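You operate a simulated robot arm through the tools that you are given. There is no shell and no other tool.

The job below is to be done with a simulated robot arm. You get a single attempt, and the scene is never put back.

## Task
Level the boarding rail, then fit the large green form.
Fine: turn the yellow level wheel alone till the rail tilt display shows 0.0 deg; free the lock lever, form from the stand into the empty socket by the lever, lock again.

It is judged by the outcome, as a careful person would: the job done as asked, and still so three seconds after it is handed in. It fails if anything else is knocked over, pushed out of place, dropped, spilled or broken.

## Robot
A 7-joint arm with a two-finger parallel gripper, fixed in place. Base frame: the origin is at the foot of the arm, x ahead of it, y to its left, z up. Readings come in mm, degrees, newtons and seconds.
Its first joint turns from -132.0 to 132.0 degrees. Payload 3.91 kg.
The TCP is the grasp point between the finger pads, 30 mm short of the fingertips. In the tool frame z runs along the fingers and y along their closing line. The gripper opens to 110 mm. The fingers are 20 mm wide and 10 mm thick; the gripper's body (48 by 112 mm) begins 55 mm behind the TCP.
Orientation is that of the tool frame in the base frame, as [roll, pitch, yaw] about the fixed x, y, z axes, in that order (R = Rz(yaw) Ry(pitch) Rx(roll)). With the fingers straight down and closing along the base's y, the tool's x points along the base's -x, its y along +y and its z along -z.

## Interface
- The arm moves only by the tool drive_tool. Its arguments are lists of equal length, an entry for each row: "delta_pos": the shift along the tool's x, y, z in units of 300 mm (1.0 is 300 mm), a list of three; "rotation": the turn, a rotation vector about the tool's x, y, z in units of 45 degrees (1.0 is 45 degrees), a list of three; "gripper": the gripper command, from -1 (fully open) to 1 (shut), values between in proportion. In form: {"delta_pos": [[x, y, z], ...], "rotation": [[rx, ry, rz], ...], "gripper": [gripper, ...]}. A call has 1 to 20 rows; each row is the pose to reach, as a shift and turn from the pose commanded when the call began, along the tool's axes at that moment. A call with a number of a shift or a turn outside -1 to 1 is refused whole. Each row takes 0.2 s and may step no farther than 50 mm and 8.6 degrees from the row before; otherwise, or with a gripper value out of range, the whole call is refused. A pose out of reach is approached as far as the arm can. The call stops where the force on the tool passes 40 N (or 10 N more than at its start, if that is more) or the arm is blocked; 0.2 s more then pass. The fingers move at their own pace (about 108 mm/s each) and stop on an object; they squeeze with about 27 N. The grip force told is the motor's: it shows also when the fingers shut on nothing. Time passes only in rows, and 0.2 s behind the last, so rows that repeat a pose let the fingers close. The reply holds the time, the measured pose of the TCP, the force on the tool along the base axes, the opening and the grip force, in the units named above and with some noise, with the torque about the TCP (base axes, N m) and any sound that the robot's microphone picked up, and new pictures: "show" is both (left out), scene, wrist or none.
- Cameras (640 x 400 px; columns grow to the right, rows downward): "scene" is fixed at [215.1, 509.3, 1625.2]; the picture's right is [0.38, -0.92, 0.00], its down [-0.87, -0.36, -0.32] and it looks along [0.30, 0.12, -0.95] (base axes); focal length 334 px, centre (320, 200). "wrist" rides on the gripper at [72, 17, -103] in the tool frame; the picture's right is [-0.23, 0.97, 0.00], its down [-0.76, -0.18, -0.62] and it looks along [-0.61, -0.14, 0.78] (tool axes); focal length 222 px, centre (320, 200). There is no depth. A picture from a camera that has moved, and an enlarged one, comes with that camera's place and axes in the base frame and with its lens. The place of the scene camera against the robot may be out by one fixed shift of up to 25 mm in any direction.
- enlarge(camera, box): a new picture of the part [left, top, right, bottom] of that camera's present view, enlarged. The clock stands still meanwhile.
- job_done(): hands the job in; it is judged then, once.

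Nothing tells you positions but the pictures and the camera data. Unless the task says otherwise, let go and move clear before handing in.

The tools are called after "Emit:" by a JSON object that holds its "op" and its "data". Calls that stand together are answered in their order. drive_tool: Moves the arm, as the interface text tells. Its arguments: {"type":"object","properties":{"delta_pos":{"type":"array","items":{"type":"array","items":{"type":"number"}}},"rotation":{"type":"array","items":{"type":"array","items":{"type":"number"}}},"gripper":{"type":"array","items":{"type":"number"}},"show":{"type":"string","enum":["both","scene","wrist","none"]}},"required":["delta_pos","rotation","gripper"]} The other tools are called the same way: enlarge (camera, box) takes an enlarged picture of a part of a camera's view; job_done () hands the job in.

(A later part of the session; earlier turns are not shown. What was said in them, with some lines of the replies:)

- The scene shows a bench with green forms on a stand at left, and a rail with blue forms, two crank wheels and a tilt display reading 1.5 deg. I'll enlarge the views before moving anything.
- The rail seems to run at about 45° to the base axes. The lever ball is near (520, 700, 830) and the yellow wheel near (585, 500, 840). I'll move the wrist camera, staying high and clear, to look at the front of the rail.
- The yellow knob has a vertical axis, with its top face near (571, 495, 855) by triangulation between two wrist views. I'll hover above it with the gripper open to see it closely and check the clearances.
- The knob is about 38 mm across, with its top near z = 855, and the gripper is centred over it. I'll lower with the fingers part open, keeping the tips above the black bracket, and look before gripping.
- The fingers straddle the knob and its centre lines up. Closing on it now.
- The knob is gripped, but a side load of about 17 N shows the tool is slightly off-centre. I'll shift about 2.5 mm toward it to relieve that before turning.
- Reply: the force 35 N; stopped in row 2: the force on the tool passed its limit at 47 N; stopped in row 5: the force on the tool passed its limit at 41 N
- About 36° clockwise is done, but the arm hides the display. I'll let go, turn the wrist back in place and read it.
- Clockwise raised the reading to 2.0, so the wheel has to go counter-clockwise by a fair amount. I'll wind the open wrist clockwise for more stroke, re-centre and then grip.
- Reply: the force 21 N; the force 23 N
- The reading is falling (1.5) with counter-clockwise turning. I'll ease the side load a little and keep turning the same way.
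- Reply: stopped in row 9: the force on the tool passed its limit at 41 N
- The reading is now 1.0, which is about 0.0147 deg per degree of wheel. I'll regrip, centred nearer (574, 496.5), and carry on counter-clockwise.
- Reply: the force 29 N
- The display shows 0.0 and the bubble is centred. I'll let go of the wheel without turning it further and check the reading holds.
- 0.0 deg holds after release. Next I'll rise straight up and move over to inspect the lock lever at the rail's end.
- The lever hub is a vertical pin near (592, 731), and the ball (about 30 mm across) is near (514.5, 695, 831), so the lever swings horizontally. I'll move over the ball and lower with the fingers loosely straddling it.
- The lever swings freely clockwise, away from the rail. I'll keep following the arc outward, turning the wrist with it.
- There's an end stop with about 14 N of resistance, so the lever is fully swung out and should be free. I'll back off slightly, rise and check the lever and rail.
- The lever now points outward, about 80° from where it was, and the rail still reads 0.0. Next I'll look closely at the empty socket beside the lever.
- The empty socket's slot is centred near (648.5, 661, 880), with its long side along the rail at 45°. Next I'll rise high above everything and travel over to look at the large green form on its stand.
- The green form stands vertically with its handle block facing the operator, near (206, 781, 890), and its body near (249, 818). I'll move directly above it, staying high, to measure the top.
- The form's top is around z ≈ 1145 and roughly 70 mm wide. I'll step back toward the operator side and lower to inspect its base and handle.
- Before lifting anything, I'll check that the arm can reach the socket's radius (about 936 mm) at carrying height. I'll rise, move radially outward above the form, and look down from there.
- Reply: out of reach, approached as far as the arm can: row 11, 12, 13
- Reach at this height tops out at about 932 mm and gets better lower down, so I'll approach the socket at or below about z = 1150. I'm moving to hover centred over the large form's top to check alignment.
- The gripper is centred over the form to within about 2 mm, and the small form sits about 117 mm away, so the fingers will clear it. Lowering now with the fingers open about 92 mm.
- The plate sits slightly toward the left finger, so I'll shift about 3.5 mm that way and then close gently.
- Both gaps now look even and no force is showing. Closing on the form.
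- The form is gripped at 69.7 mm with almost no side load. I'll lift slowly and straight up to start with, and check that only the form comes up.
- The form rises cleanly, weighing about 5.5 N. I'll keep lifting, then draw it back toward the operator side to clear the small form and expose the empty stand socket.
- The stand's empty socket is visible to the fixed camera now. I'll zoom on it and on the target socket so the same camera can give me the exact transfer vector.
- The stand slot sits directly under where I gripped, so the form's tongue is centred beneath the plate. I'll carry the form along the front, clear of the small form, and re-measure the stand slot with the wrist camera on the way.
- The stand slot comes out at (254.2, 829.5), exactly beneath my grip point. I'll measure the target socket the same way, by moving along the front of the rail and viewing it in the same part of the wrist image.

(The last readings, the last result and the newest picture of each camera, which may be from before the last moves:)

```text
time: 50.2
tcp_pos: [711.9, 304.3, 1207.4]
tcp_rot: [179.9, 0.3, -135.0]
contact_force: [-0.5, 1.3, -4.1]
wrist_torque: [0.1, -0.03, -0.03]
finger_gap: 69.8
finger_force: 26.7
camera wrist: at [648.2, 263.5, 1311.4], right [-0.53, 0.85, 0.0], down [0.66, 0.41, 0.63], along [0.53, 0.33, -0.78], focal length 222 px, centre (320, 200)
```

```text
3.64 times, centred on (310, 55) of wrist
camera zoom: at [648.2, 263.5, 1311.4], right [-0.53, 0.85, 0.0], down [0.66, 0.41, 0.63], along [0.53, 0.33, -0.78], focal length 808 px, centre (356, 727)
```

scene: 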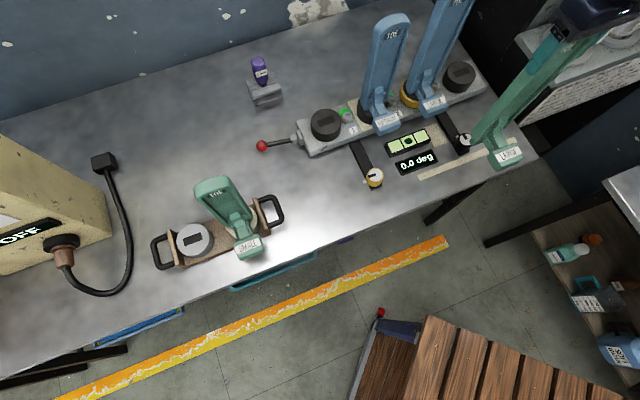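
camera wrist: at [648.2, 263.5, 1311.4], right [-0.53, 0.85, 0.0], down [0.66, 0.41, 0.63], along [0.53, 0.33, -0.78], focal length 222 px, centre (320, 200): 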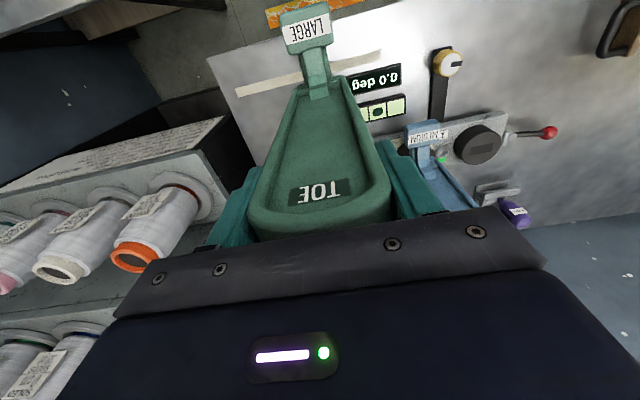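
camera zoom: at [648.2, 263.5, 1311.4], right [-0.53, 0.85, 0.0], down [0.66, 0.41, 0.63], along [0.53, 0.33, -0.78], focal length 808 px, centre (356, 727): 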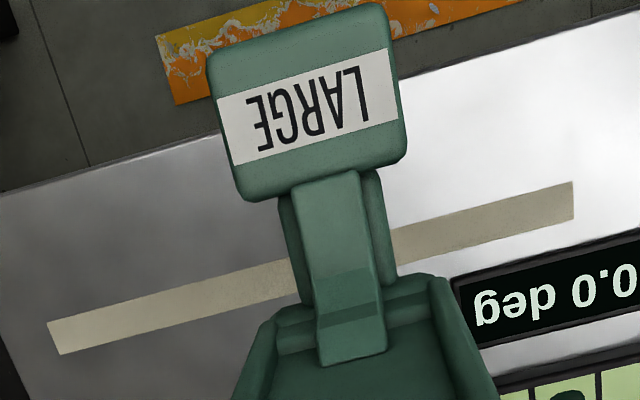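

The tongue is visible at the bottom of the form, and both slots are parallel and measured consistently. The target TCP is about (646.8, 661.8). I'll move along the front of the rail to line up before socket 1.

Emit:
{"op": "drive_tool", "data": {"delta_pos": [[0, 0.125, 0], [0, 0.25, 0], [0, 0.375, 0], [0, 0.5, 0.0], [-0.03, 0.625, 0.01], [-0.07, 0.75, 0.02], [-0.1, 0.875, 0.03], [-0.138, 0.996, 0.04]], "rotation": [[0, 0, 0], [0, 0, 0], [0, 0, 0], [0, 0, 0], [0, 0, 0], [0, 0, 0], [0, 0, 0], [0, 0, 0]], "gripper": [1, 1, 1, 1, 1, 1, 1, 1]}}

```text
time: 52.0
tcp_pos: [530.1, 542.7, 1198.6]
tcp_rot: [179.8, 0.3, -135.1]
contact_force: [0.5, -0.5, -3.4]
wrist_torque: [0.06, -0.03, 0.01]
finger_gap: 69.9
finger_force: 27.3
camera wrist: at [465.1, 503.3, 1302.1], right [-0.53, 0.85, 0.0], down [0.66, 0.41, 0.63], along [0.53, 0.33, -0.78], focal length 222 px, centre (320, 200)
```

scene: 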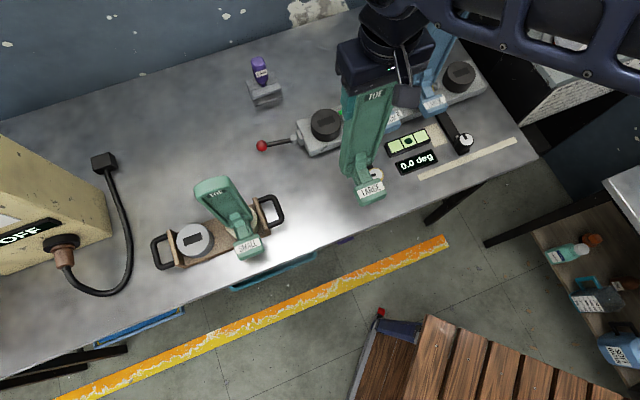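
wrist: 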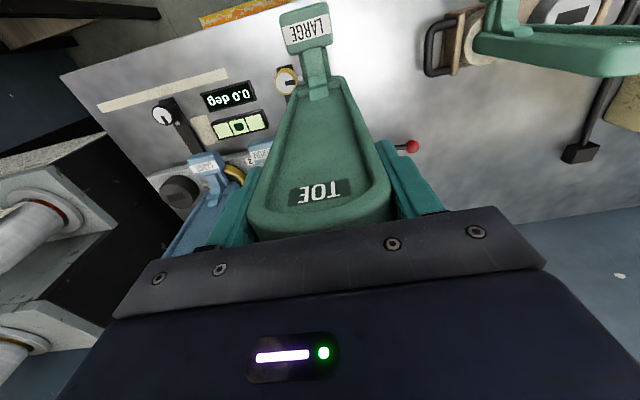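

The line-up is good and the fixed camera has a clear view. Moving outward now to hover over the socket.

Emit:
{"op": "drive_tool", "data": {"delta_pos": [[-0.12, 0.002, 0.01], [-0.24, 0.004, 0.02], [-0.36, 0.006, 0.03], [-0.47, 0.006, 0.035], [-0.556, 0.006, 0.035]], "rotation": [[0, 0, 0], [0, 0, 0], [0, 0, 0], [0, 0, 0], [0, 0, 0]], "gripper": [1, 1, 1, 1, 1]}}

Emit:
{"op": "enlarge", "data": {"camera": "scene", "box": [290, 60, 390, 140]}}

```text
time: 53.2
tcp_pos: [646.3, 662.4, 1187.7]
tcp_rot: [179.8, 0.3, -135.0]
contact_force: [0.3, -0.4, -3.2]
wrist_torque: [0.07, -0.04, 0.02]
finger_gap: 70.0
finger_force: 26.6
camera wrist: at [582.5, 622.1, 1291.9], right [-0.53, 0.85, 0.0], down [0.66, 0.41, 0.63], along [0.53, 0.33, -0.78], focal length 222 px, centre (320, 200)
```

scene: 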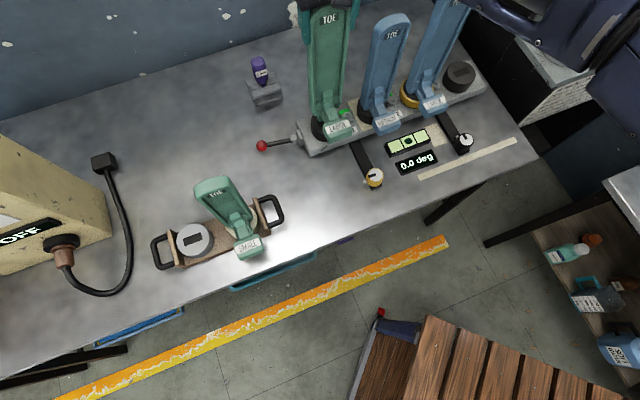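
wrist: 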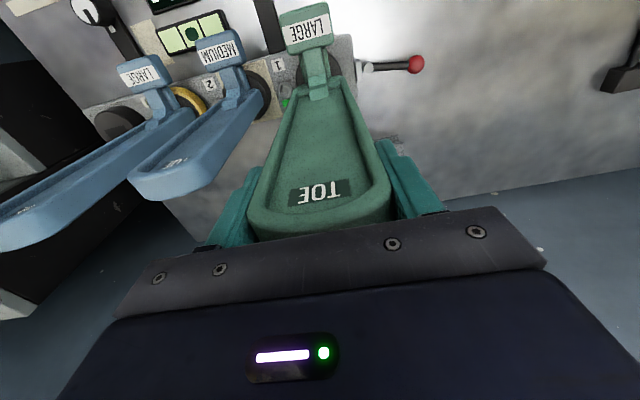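

```text
5.00 times, centred on (340, 100) of scene
camera zoom: at [215.1, 509.3, 1625.2], right [0.38, -0.92, 0.0], down [-0.87, -0.36, -0.32], along [0.3, 0.12, -0.95], focal length 1672 px, centre (220, 700)
```

zoom: 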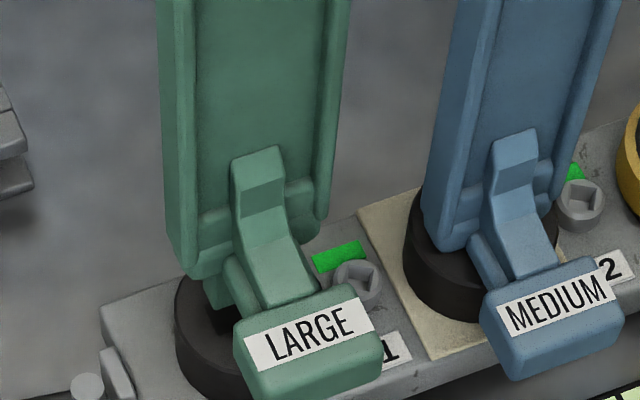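

The fixed camera sees the tongue just above the slot. I'll zoom in on that gap.

Emit:
{"op": "enlarge", "data": {"camera": "scene", "box": [318, 108, 350, 136]}}

```text
14.29 times, centred on (334, 122) of scene
camera zoom: at [215.1, 509.3, 1625.2], right [0.38, -0.92, 0.0], down [-0.87, -0.36, -0.32], along [0.3, 0.12, -0.95], focal length 4777 px, centre (120, 1314)
```

zoom: 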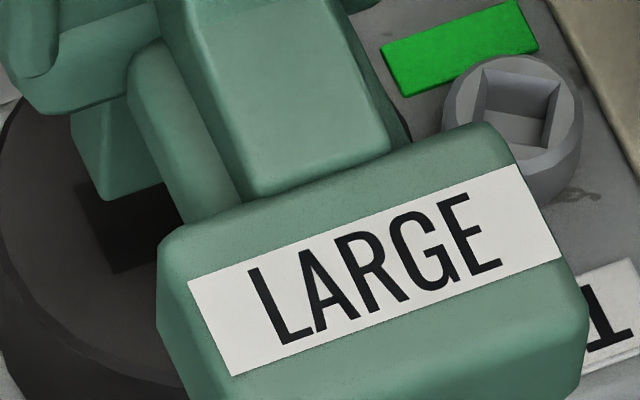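

Emit:
{"op": "enlarge", "data": {"camera": "scene", "box": [318, 112, 334, 130]}}

```text
16.00 times, centred on (326, 121) of scene
camera zoom: at [215.1, 509.3, 1625.2], right [0.38, -0.92, 0.0], down [-0.87, -0.36, -0.32], along [0.3, 0.12, -0.95], focal length 5350 px, centre (224, 1464)
```

zoom: 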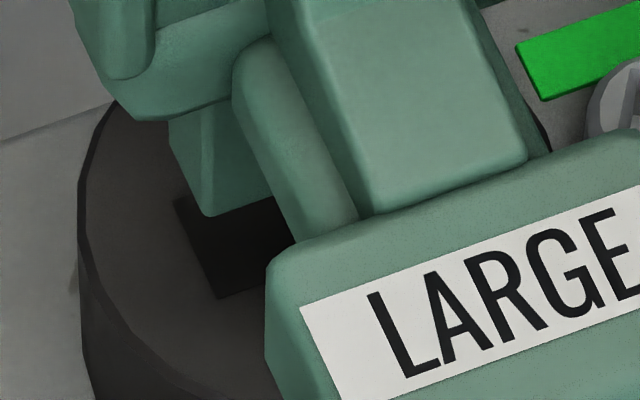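

The tongue is about 38 × 13 mm and the slot about 43.5 × 19.5 mm, so there is decent clearance. The tongue looks about 3.5 mm too far toward the lever. I'll shift 3 mm along the rail, lower 12 mm and check again before inserting.

Emit:
{"op": "drive_tool", "data": {"delta_pos": [[0, -0.005, 0], [0, -0.01, 0.015], [0, -0.01, 0.03], [0, -0.01, 0.04]], "rotation": [[0, 0, 0], [0, 0, 0], [0, 0, 0], [0, 0, 0]], "gripper": [1, 1, 1, 1], "show": "scene"}}

Emit:
{"op": "enlarge", "data": {"camera": "scene", "box": [318, 112, 334, 130]}}

```text
time: 54.2
tcp_pos: [649.0, 661.4, 1174.3]
tcp_rot: [179.8, 0.2, -134.9]
contact_force: [0.9, 0.2, -3.4]
wrist_torque: [0.04, -0.03, -0.03]
finger_gap: 69.9
finger_force: 27.2
```

scene: 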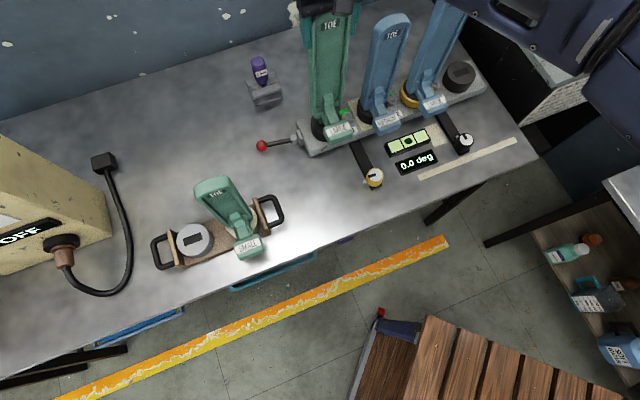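

```text
16.00 times, centred on (326, 121) of scene
camera zoom: at [215.1, 509.3, 1625.2], right [0.38, -0.92, 0.0], down [-0.87, -0.36, -0.32], along [0.3, 0.12, -0.95], focal length 5350 px, centre (224, 1464)
```

zoom: 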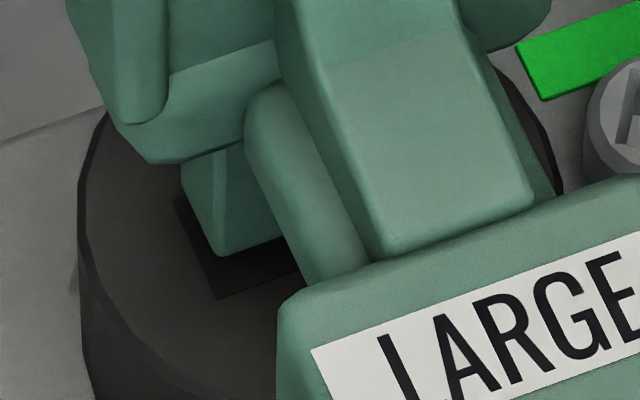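

Emit:
{"op": "drive_tool", "data": {"delta_pos": [[0, -0.005, 0], [0, -0.0055, 0.008], [0, -0.0055, 0.016]], "rotation": [[0, 0, 0], [0, 0, 0], [0, 0, 0]], "gripper": [1, 1, 1], "show": "none"}}

Emit:
{"op": "enlarge", "data": {"camera": "scene", "box": [318, 112, 334, 130]}}

```text
time: 55.0
tcp_pos: [649.7, 658.9, 1169.9]
tcp_rot: [179.8, 0.2, -134.9]
contact_force: [0.0, 0.3, -3.5]
wrist_torque: [0.02, -0.02, 0.02]
finger_gap: 69.6
finger_force: 27.0
```

```text
16.00 times, centred on (326, 121) of scene
camera zoom: at [215.1, 509.3, 1625.2], right [0.38, -0.92, 0.0], down [-0.87, -0.36, -0.32], along [0.3, 0.12, -0.95], focal length 5350 px, centre (224, 1464)
```

zoom: 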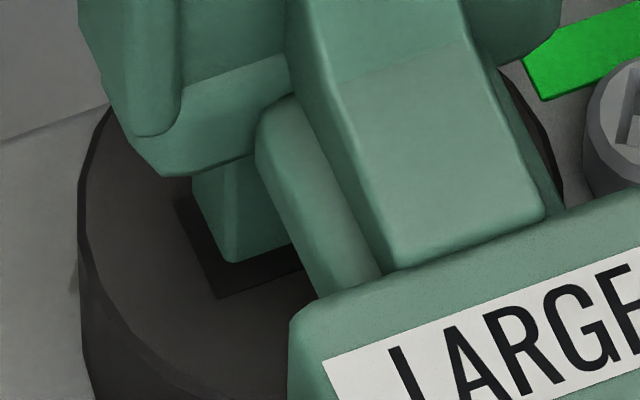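

The tongue corner now lies inside the slot outline, with about 2.7 mm clearance and roughly 3 mm to go vertically. Lowering slowly into the slot while watching the force.

Emit:
{"op": "drive_tool", "data": {"delta_pos": [[0, 0, 0.01], [0, 0, 0.02], [0, 0, 0.03], [0, 0, 0.04]], "rotation": [[0, 0, 0], [0, 0, 0], [0, 0, 0], [0, 0, 0]], "gripper": [1, 1, 1, 1], "show": "none"}}

Emit:
{"op": "enlarge", "data": {"camera": "scene", "box": [318, 112, 334, 130]}}

```text
time: 56.0
tcp_pos: [650.1, 659.5, 1158.3]
tcp_rot: [179.7, 0.3, -135.0]
contact_force: [-1.1, 2.2, -3.8]
wrist_torque: [0.74, 0.43, 0.04]
finger_gap: 69.9
finger_force: 27.3
```

```text
16.00 times, centred on (326, 121) of scene
camera zoom: at [215.1, 509.3, 1625.2], right [0.38, -0.92, 0.0], down [-0.87, -0.36, -0.32], along [0.3, 0.12, -0.95], focal length 5350 px, centre (224, 1464)
```

zoom: 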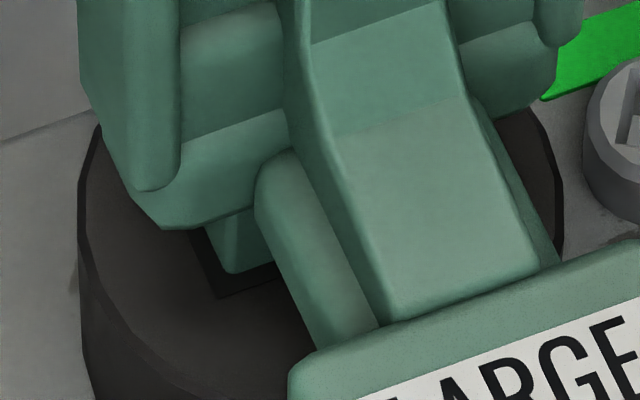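

The tongue has entered. A slight side torque shows contact on the +u wall, so I'll shift about 1.6 mm back and keep lowering.

Emit:
{"op": "drive_tool", "data": {"delta_pos": [[0, 0.003, 0], [0, 0.0055, 0], [0, 0.0055, 0.01], [0, 0.0055, 0.02], [0, 0.0055, 0.03]], "rotation": [[0, 0, 0], [0, 0, 0], [0, 0, 0], [0, 0, 0], [0, 0, 0]], "gripper": [1, 1, 1, 1, 1], "show": "none"}}

Emit:
{"op": "enlarge", "data": {"camera": "scene", "box": [300, 100, 364, 140]}}

```text
time: 57.2
tcp_pos: [650.0, 660.8, 1148.5]
tcp_rot: [179.8, 0.1, -135.0]
contact_force: [-0.4, -0.8, -3.9]
wrist_torque: [0.08, -0.02, 0.03]
finger_gap: 69.9
finger_force: 26.5
```

```text
10.00 times, centred on (332, 120) of scene
camera zoom: at [215.1, 509.3, 1625.2], right [0.38, -0.92, 0.0], down [-0.87, -0.36, -0.32], along [0.3, 0.12, -0.95], focal length 3344 px, centre (200, 1000)
```

zoom: 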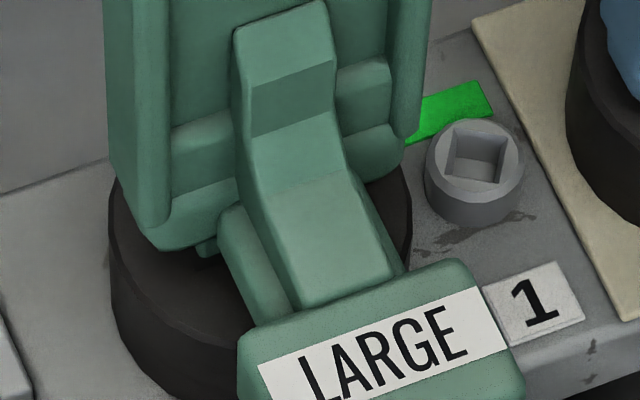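

Side torque is gone. Continuing down toward the expected seat height of about z = 1134.

Emit:
{"op": "drive_tool", "data": {"delta_pos": [[0, 0, 0.01], [0, 0, 0.02], [0, 0, 0.03], [0, 0, 0.037]], "rotation": [[0, 0, 0], [0, 0, 0], [0, 0, 0], [0, 0, 0]], "gripper": [1, 1, 1, 1], "show": "none"}}

Emit:
{"op": "enlarge", "data": {"camera": "scene", "box": [300, 100, 364, 140]}}

```text
time: 58.2
tcp_pos: [647.7, 660.2, 1138.1]
tcp_rot: [179.8, 0.2, -134.9]
contact_force: [-0.8, -2.1, -1.0]
wrist_torque: [-0.26, -0.03, -0.06]
finger_gap: 70.0
finger_force: 26.6
```

```text
10.00 times, centred on (332, 120) of scene
camera zoom: at [215.1, 509.3, 1625.2], right [0.38, -0.92, 0.0], down [-0.87, -0.36, -0.32], along [0.3, 0.12, -0.95], focal length 3344 px, centre (200, 1000)
```

zoom: 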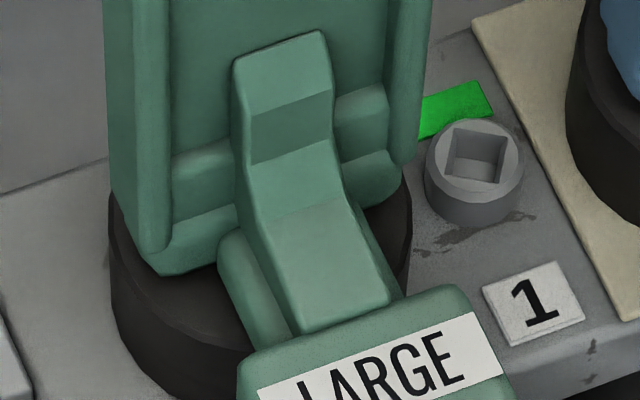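

Emit:
{"op": "drive_tool", "data": {"delta_pos": [[0, 0, 0.005], [0, 0, 0.01], [0, 0, 0.01]], "rotation": [[0, 0, 0], [0, 0, 0], [0, 0, 0]], "gripper": [1, 1, 1], "show": "none"}}

```text
time: 59.0
tcp_pos: [648.9, 660.2, 1135.2]
tcp_rot: [179.8, 0.3, -135.0]
contact_force: [-2.6, -0.7, 20.6]
wrist_torque: [-0.12, -0.33, -0.03]
finger_gap: 69.6
finger_force: 27.1
```

There's firm upward contact at z = 1135, matching the expected seat height. Checking that it's flush before I let go.

Emit:
{"op": "enlarge", "data": {"camera": "scene", "box": [300, 90, 420, 150]}}

Emit:
{"op": "enlarge", "data": {"camera": "scene", "box": [290, 0, 450, 150]}}

```text
5.33 times, centred on (360, 120) of scene
camera zoom: at [215.1, 509.3, 1625.2], right [0.38, -0.92, 0.0], down [-0.87, -0.36, -0.32], along [0.3, 0.12, -0.95], focal length 1783 px, centre (107, 627)
```

zoom: 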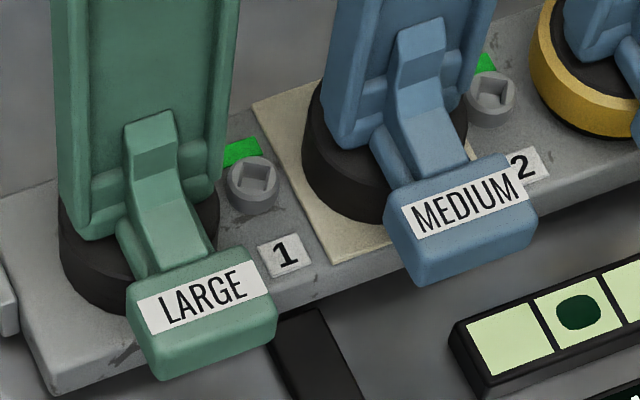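

```text
2.67 times, centred on (370, 75) of scene
camera zoom: at [215.1, 509.3, 1625.2], right [0.38, -0.92, 0.0], down [-0.87, -0.36, -0.32], along [0.3, 0.12, -0.95], focal length 892 px, centre (187, 533)
```

zoom: 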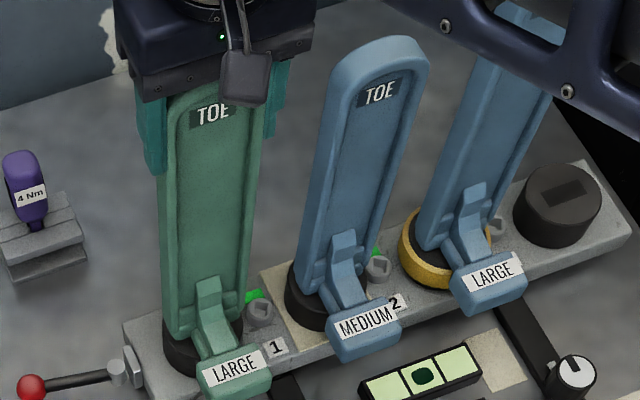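

The form is seated the same way as the neighbouring MEDIUM. I'll ease the downward load, open the fingers only as far as needed, and back away without touching the blue form.

Emit:
{"op": "drive_tool", "data": {"delta_pos": [[0, 0, -0.006], [0, 0, -0.006], [0, 0, -0.006], [0, 0, -0.006]], "rotation": [[0, 0, 0], [0, 0, 0], [0, 0, 0], [0, 0, 0]], "gripper": [1, -0.4, -0.67, -0.67]}}

Emit:
{"op": "enlarge", "data": {"camera": "scene", "box": [290, 0, 450, 150]}}

```text
time: 60.0
tcp_pos: [649.0, 658.9, 1135.8]
tcp_rot: [179.8, 0.3, -135.0]
contact_force: [0.3, 0.5, -0.5]
wrist_torque: [0.04, -0.01, -0.03]
finger_gap: 92.1
finger_force: 0.0
camera wrist: at [583.9, 620.6, 1240.6], right [-0.53, 0.85, 0.0], down [0.66, 0.41, 0.63], along [0.53, 0.33, -0.78], focal length 222 px, centre (320, 200)
```

scene: 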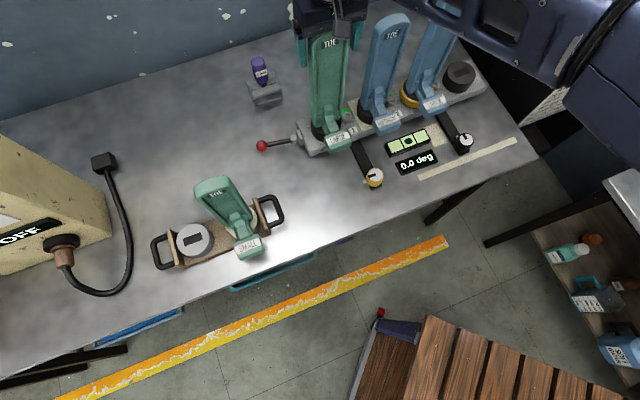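
wrist: 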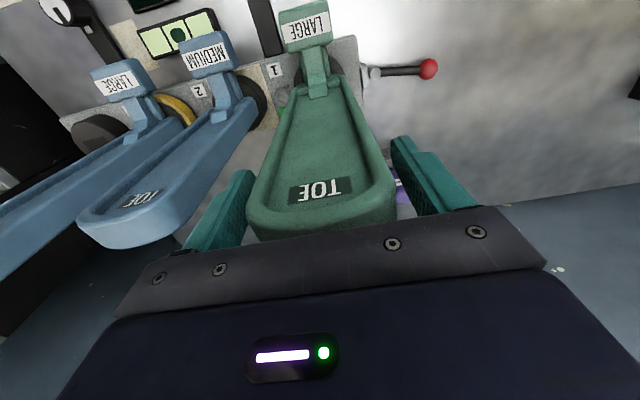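

```text
2.67 times, centred on (370, 75) of scene
camera zoom: at [215.1, 509.3, 1625.2], right [0.38, -0.92, 0.0], down [-0.87, -0.36, -0.32], along [0.3, 0.12, -0.95], focal length 892 px, centre (187, 533)
```

zoom: 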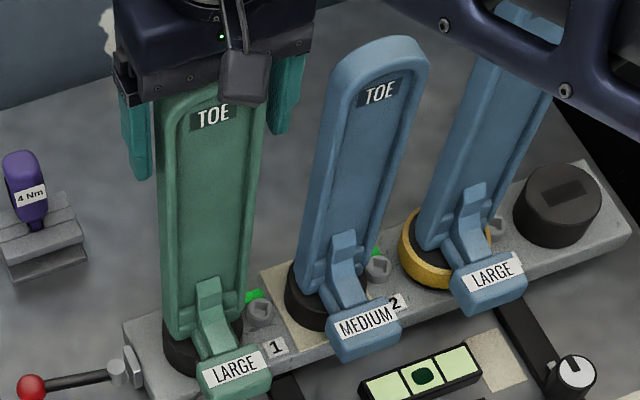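

The form stands on its own, still reading 0.0. I'll back the open fingers straight off toward the operator, then swing left toward the lever.

Emit:
{"op": "drive_tool", "data": {"delta_pos": [[0, 0, -0.083], [0.14, 0, -0.083], [0.28, 0, -0.083], [0.4, 0, -0.083], [0.4, 0.13, -0.083], [0.4, 0.26, -0.04], [0.4, 0.38, 0.03], [0.4, 0.48, 0.13]], "rotation": [[0, 0, 0], [0, 0, 0], [0, 0, 0], [0, 0, 0], [0, 0, 0.18], [0, 0, 0.36], [0, 0, 0.54], [0, 0, 0.72]], "gripper": [-0.67, -0.67, -0.67, -0.67, -0.67, -0.67, -0.3, 0.1]}}

```text
time: 61.9
tcp_pos: [460.3, 676.3, 1099.2]
tcp_rot: [179.7, 0.1, -167.4]
contact_force: [1.5, -0.5, 0.1]
wrist_torque: [0.03, 0.05, 0.0]
finger_gap: 49.6
finger_force: 0.1
camera wrist: at [384.9, 676.2, 1203.0], right [0.01, 1.0, 0.01], down [0.78, -0.01, 0.62], along [0.62, 0.0, -0.78], focal length 222 px, centre (320, 200)
```

scene: 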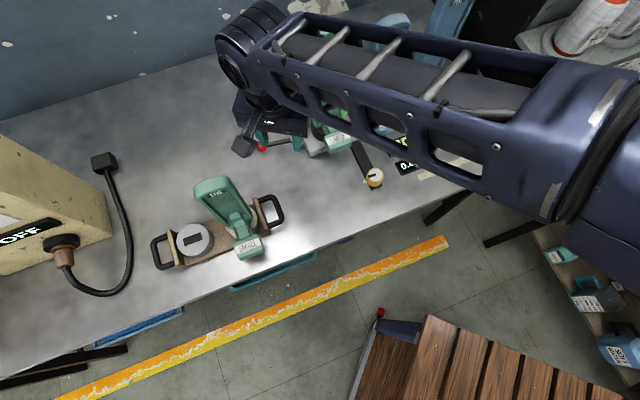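
wrist: 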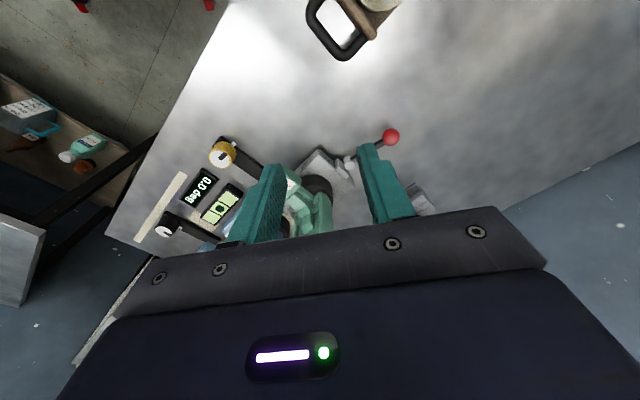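

Emit:
{"op": "drive_tool", "data": {"delta_pos": [[-0.06, 0.06, 0.11], [-0.12, 0.12, 0.21], [-0.19, 0.19, 0.31], [-0.27, 0.26, 0.39], [-0.351, 0.332, 0.463]], "rotation": [[0, 0, 0.154], [0, 0, 0.308], [0, 0, 0.462], [0, 0, 0.616], [0, 0, 0.769]], "gripper": [0.15, 0.15, 0.15, 0.15, 0.15], "show": "wrist"}}

Emit:
{"op": "enlarge", "data": {"camera": "wrist", "box": [200, 60, 440, 230]}}

```text
time: 63.0
tcp_pos: [542.1, 798.5, 960.0]
tcp_rot: [179.6, -0.1, 157.9]
contact_force: [-0.8, -0.3, 2.3]
wrist_torque: [0.03, -0.04, -0.01]
finger_gap: 46.7
finger_force: 0.0
camera wrist: at [480.0, 840.6, 1064.3], right [0.58, 0.82, 0.01], down [0.64, -0.46, 0.62], along [0.51, -0.35, -0.78], focal length 222 px, centre (320, 200)
```

wrist: 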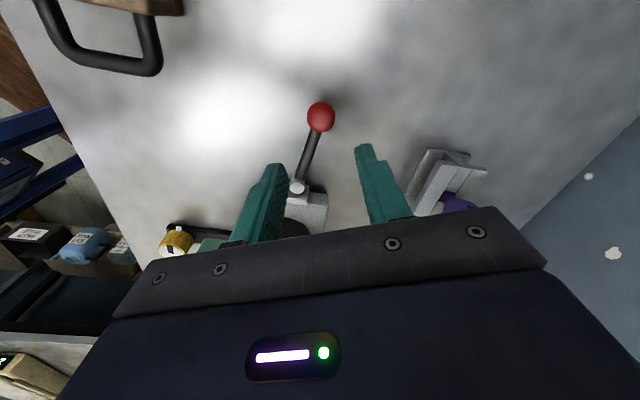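

```text
2.35 times, centred on (320, 145) of wrist
camera zoom: at [480.0, 840.6, 1064.3], right [0.58, 0.82, 0.01], down [0.64, -0.46, 0.62], along [0.51, -0.35, -0.78], focal length 523 px, centre (320, 329)
```

zoom: 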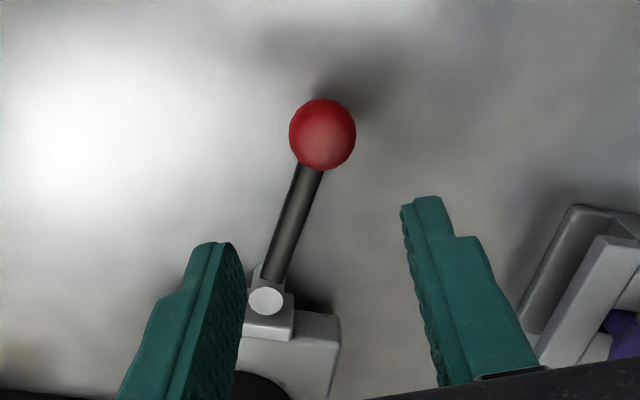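

The ball is directly below, between the fingers. Lowering over it.

Emit:
{"op": "drive_tool", "data": {"delta_pos": [[-0.004, -0.001, 0.12], [-0.008, -0.002, 0.24], [-0.008, -0.002, 0.33], [-0.008, -0.002, 0.365], [-0.008, -0.002, 0.365]], "rotation": [[0, 0, 0], [0, 0, 0], [0, 0, 0], [0, 0, 0], [0, 0, 0]], "gripper": [0.15, 0.15, 0.15, 0.15, 0.3], "show": "wrist"}}

```text
time: 64.2
tcp_pos: [543.8, 797.4, 848.8]
tcp_rot: [179.7, -0.2, 158.0]
contact_force: [0.0, 0.1, 0.1]
wrist_torque: [0.01, -0.03, -0.03]
finger_gap: 38.6
finger_force: 0.3
camera wrist: at [483.3, 840.3, 953.7], right [0.58, 0.82, 0.0], down [0.64, -0.45, 0.62], along [0.51, -0.35, -0.78], focal length 222 px, centre (320, 200)
```

wrist: 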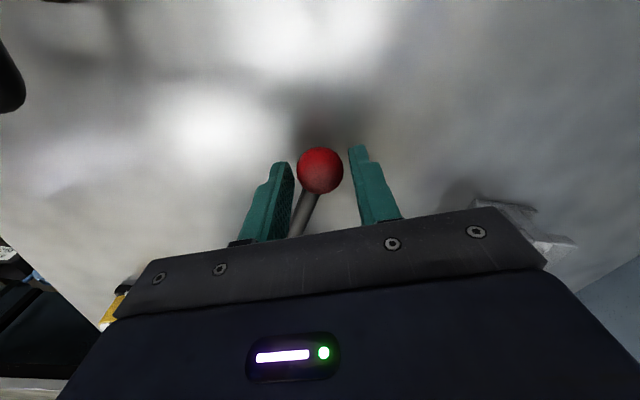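

Swinging the lever back along its arc, counter-clockwise toward its original locked position.

Emit:
{"op": "drive_tool", "data": {"delta_pos": [[0.019, -0.042, 0], [0.035, -0.09, 0], [0.041, -0.139, 0], [0.04, -0.189, 0], [0.03, -0.238, 0]], "rotation": [[0, 0, -0.15], [0, 0, -0.3], [0, 0, -0.45], [0, 0, -0.6], [0, 0, -0.75]], "gripper": [0.35, 0.35, 0.35, 0.35, 0.35], "show": "wrist"}}

```text
time: 65.5
tcp_pos: [510.4, 734.8, 849.0]
tcp_rot: [179.8, 0.1, -168.2]
contact_force: [0.0, 0.1, 0.0]
wrist_torque: [0.0, -0.01, -0.02]
finger_gap: 35.6
finger_force: 0.0
camera wrist: at [434.2, 735.6, 953.9], right [0.02, 1.0, 0.0], down [0.78, -0.02, 0.62], along [0.62, -0.01, -0.78], focal length 222 px, centre (320, 200)
```

wrist: 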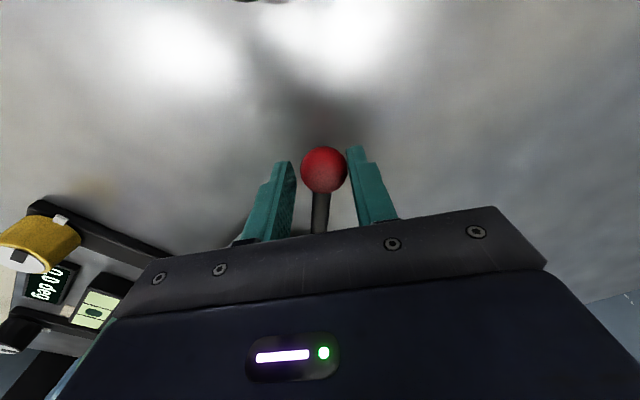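

Emit:
{"op": "drive_tool", "data": {"delta_pos": [[0.0157, -0.049, 0], [0.0173, -0.099, 0], [0.013, -0.134, 0], [0.01, -0.148, 0]], "rotation": [[0, 0, -0.1], [0, 0, -0.2], [0, 0, -0.28], [0, 0, -0.3]], "gripper": [0.35, 0.35, 0.35, 0.35]}}

Emit:
{"op": "enlarge", "data": {"camera": "scene", "box": [270, 70, 430, 190]}}

```text
time: 66.5
tcp_pos: [517.3, 689.7, 848.2]
tcp_rot: [179.6, 0.1, -154.8]
contact_force: [-0.5, 1.0, -1.2]
wrist_torque: [0.02, 0.0, 0.01]
finger_gap: 36.3
finger_force: 0.6
camera wrist: at [441.8, 673.8, 953.4], right [-0.21, 0.98, 0.0], down [0.76, 0.16, 0.62], along [0.61, 0.14, -0.78], focal length 222 px, centre (320, 200)
```

scene: 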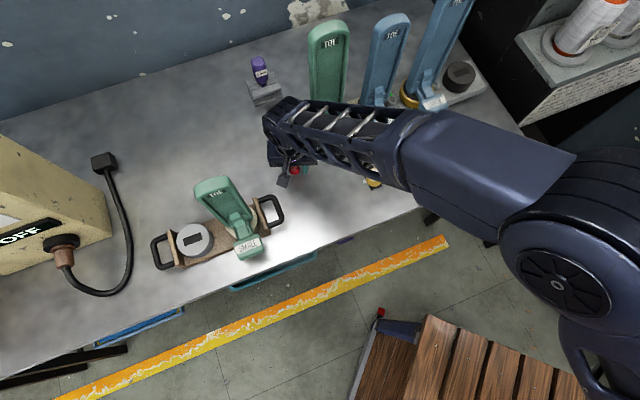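
wrist: 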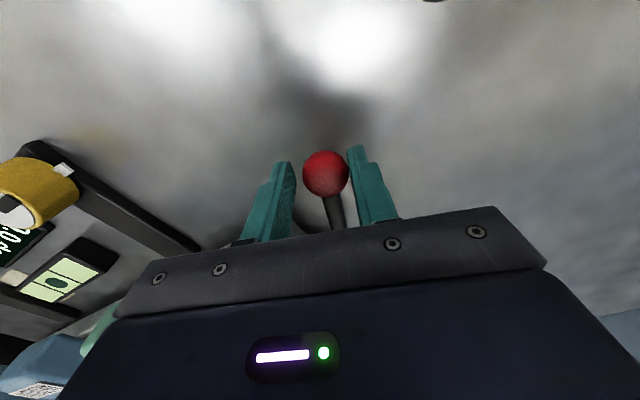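

```text
3.33 times, centred on (350, 130) of scene
camera zoom: at [215.1, 509.3, 1625.2], right [0.38, -0.92, 0.0], down [-0.87, -0.36, -0.32], along [0.3, 0.12, -0.95], focal length 1115 px, centre (220, 433)
```

zoom: 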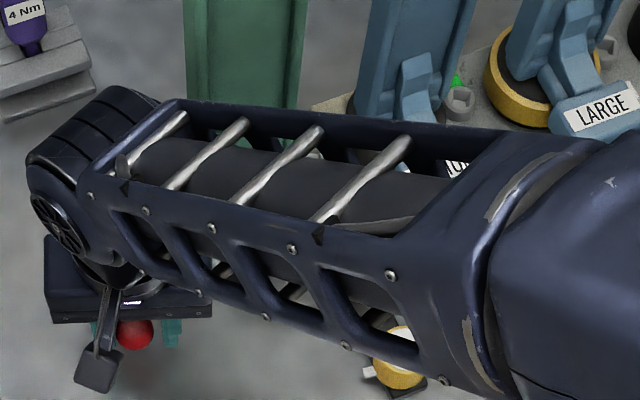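

The ball is back at its original place and light contact is starting. I'll push a few more millimetres to confirm it's against its stop.

Emit:
{"op": "drive_tool", "data": {"delta_pos": [[0.0, -0.008, 0], [0.0, -0.016, 0], [0.0, -0.016, 0]], "rotation": [[0, 0, 0], [0, 0, 0], [0, 0, 0]], "gripper": [0.35, 0.35, 0.35], "show": "wrist"}}

```text
time: 67.2
tcp_pos: [518.5, 687.4, 848.4]
tcp_rot: [179.7, 0.0, -154.6]
contact_force: [-7.7, 11.2, -1.9]
wrist_torque: [0.18, 0.02, 0.08]
finger_gap: 42.1
finger_force: 6.4
camera wrist: at [443.3, 670.7, 953.5], right [-0.21, 0.98, 0.0], down [0.76, 0.16, 0.62], along [0.61, 0.14, -0.78], focal length 222 px, centre (320, 200)
```

wrist: 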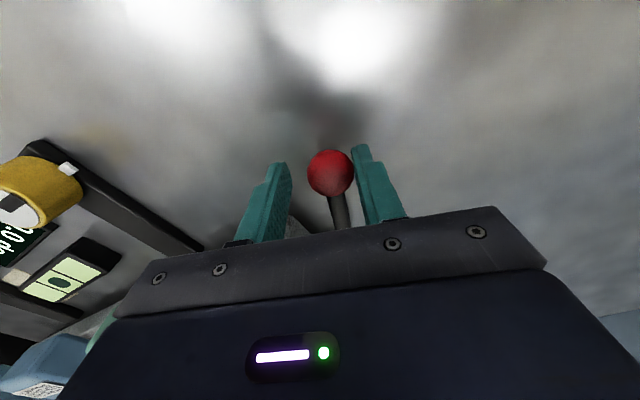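

It's firmly at the stop, so the lever is locked. I'll back off, open and rise clear, then check everything.

Emit:
{"op": "drive_tool", "data": {"delta_pos": [[0, 0.014, 0], [0, 0.014, 0], [0, 0.014, -0.12], [0, 0.014, -0.26], [0, 0.014, -0.4], [0.1, 0.014, -0.5], [0.22, 0.014, -0.6], [0.36, 0.014, -0.65], [0.5, 0.0, -0.7]], "rotation": [[0, 0, 0], [0, 0, 0], [0, 0, 0], [0, 0, 0], [0, 0, 0], [0, 0, -0.1], [0, 0, -0.2], [0, 0, -0.3], [0, 0, -0.43]], "gripper": [0.3, 0.15, 0.15, 0.15, 0.15, 0, -0.3, -0.6, -1]}}

Emit:
{"op": "enlarge", "data": {"camera": "wrist", "box": [200, 60, 440, 230]}}

```text
time: 69.2
tcp_pos: [385.0, 619.4, 1057.6]
tcp_rot: [179.9, 0.1, -135.5]
contact_force: [0.7, 0.1, -0.9]
wrist_torque: [-0.04, 0.02, 0.01]
finger_gap: 110.3
finger_force: 0.1
camera wrist: at [319.1, 581.1, 1163.2], right [-0.52, 0.85, 0.0], down [0.67, 0.41, 0.62], along [0.53, 0.33, -0.78], focal length 222 px, centre (320, 200)
```

scene: 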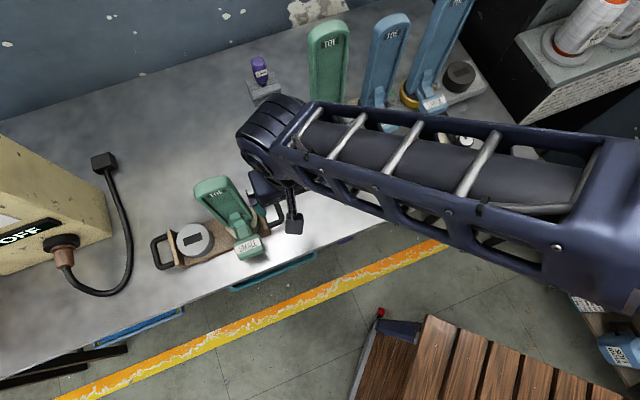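
wrist: 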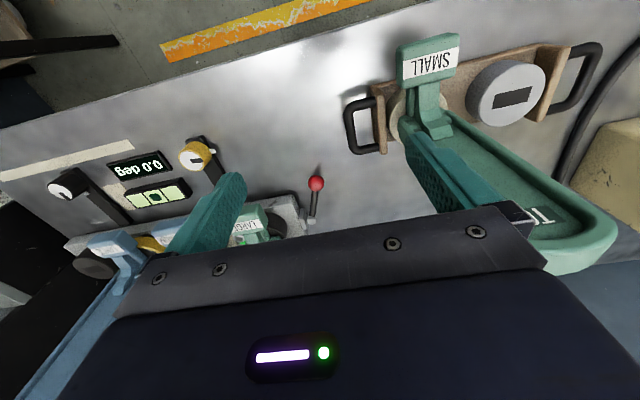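

```text
2.35 times, centred on (320, 145) of wrist
camera zoom: at [319.1, 581.1, 1163.2], right [-0.52, 0.85, 0.0], down [0.67, 0.41, 0.62], along [0.53, 0.33, -0.78], focal length 523 px, centre (320, 329)
```

zoom: 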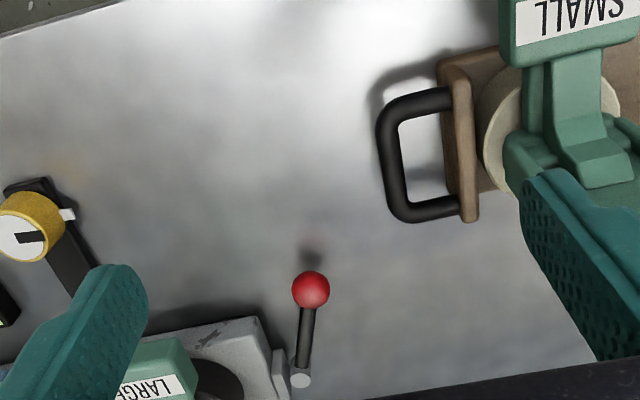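

Display 0.0, lever in locked position, form seated. I'll withdraw fully toward the start position for a final unobstructed look.

Emit:
{"op": "drive_tool", "data": {"delta_pos": [[0.06, -0.03, -0.12], [0.15, -0.08, -0.24], [0.25, -0.14, -0.34], [0.35, -0.2, -0.43], [0.45, -0.25, -0.52], [0.55, -0.31, -0.6], [0.654, -0.362, -0.667]], "rotation": [[0, 0, 0], [0, 0, 0], [0, 0, 0], [0, 0, 0], [0, 0, 0], [0, 0, 0], [0, 0, 0]], "gripper": [-1, -1, -1, -1, -1, -1, -1]}}

Emit:
{"op": "enlarge", "data": {"camera": "scene", "box": [240, 0, 500, 200]}}

Emit:
{"op": "enlarge", "data": {"camera": "scene", "box": [270, 80, 430, 200]}}

```text
time: 70.8
tcp_pos: [321.0, 406.8, 1255.8]
tcp_rot: [179.8, 0.1, -135.3]
contact_force: [-0.3, 0.2, -1.2]
wrist_torque: [-0.03, 0.03, 0.02]
finger_gap: 110.0
finger_force: 0.0
camera wrist: at [256.5, 366.3, 1361.7], right [-0.52, 0.85, 0.0], down [0.67, 0.41, 0.62], along [0.53, 0.33, -0.78], focal length 222 px, centre (320, 200)
```

scene: 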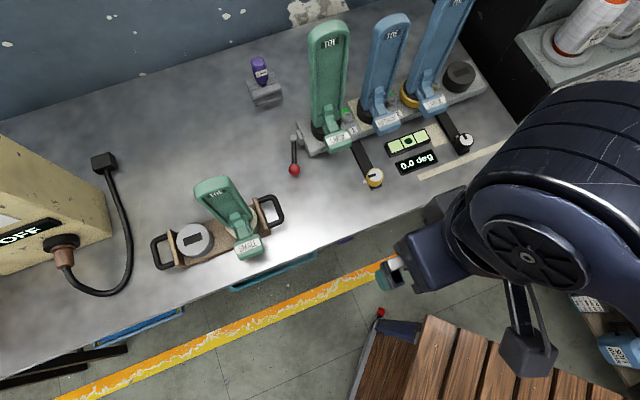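
wrist: 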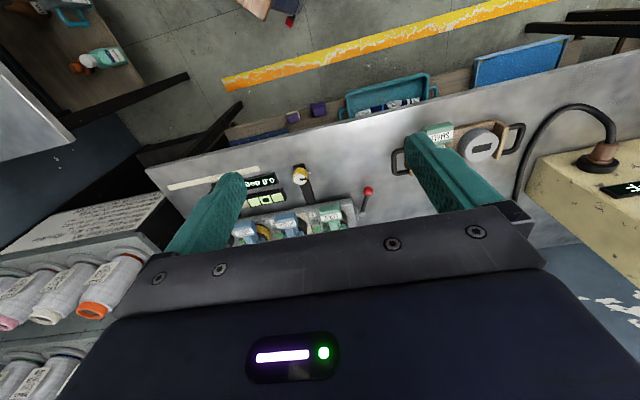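

```text
2.00 times, centred on (370, 100) of scene
camera zoom: at [215.1, 509.3, 1625.2], right [0.38, -0.92, 0.0], down [-0.87, -0.36, -0.32], along [0.3, 0.12, -0.95], focal length 669 px, centre (220, 400)
```

zoom: 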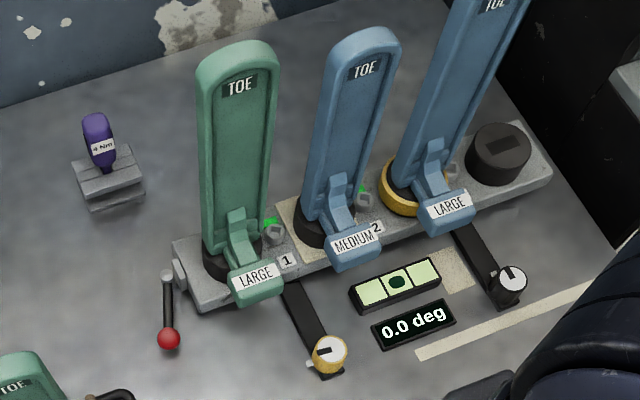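

```text
3.33 times, centred on (350, 140) of scene
camera zoom: at [215.1, 509.3, 1625.2], right [0.38, -0.92, 0.0], down [-0.87, -0.36, -0.32], along [0.3, 0.12, -0.95], focal length 1115 px, centre (220, 400)
```

zoom: 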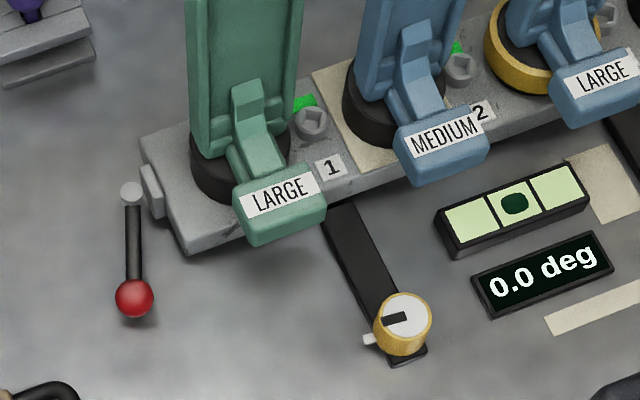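

The fixed camera confirms the finished state:
- **Rail:** it reads 0.0 deg with the bubble centred.
- **Large green form:** it is seated upright in socket 1, beside the lever.
- **Lock lever:** it is back at its original locked position.
- **Surroundings:** everything else looks undisturbed, and the arm is clear.

I'm handing the job in.

Emit:
{"op": "job_done", "data": {}}

```text
The job is handed in.
```

The rail is level and the large green form is fitted and locked in. I've handed the job in, with the arm clear. These are the final readings:

- **Rail:** I turned only the yellow level wheel. The tilt display went from 1.5 deg to 0.0 deg and still showed 0.0 at the last look, with the bubble centred.
- **Lock lever:** I swung it out to its stop to free it, then pushed it back against its other stop. It now sits in the same place as at the start.
- **Large green form:** I lifted it off the stand and set it in socket 1, the empty one by the lever. It seated at the expected height and stands square with its blue neighbours.

The last camera view showed nothing else moved or knocked over. My first turn of the wheel went the wrong way, taking the display briefly to 2.0 deg before I reversed it.
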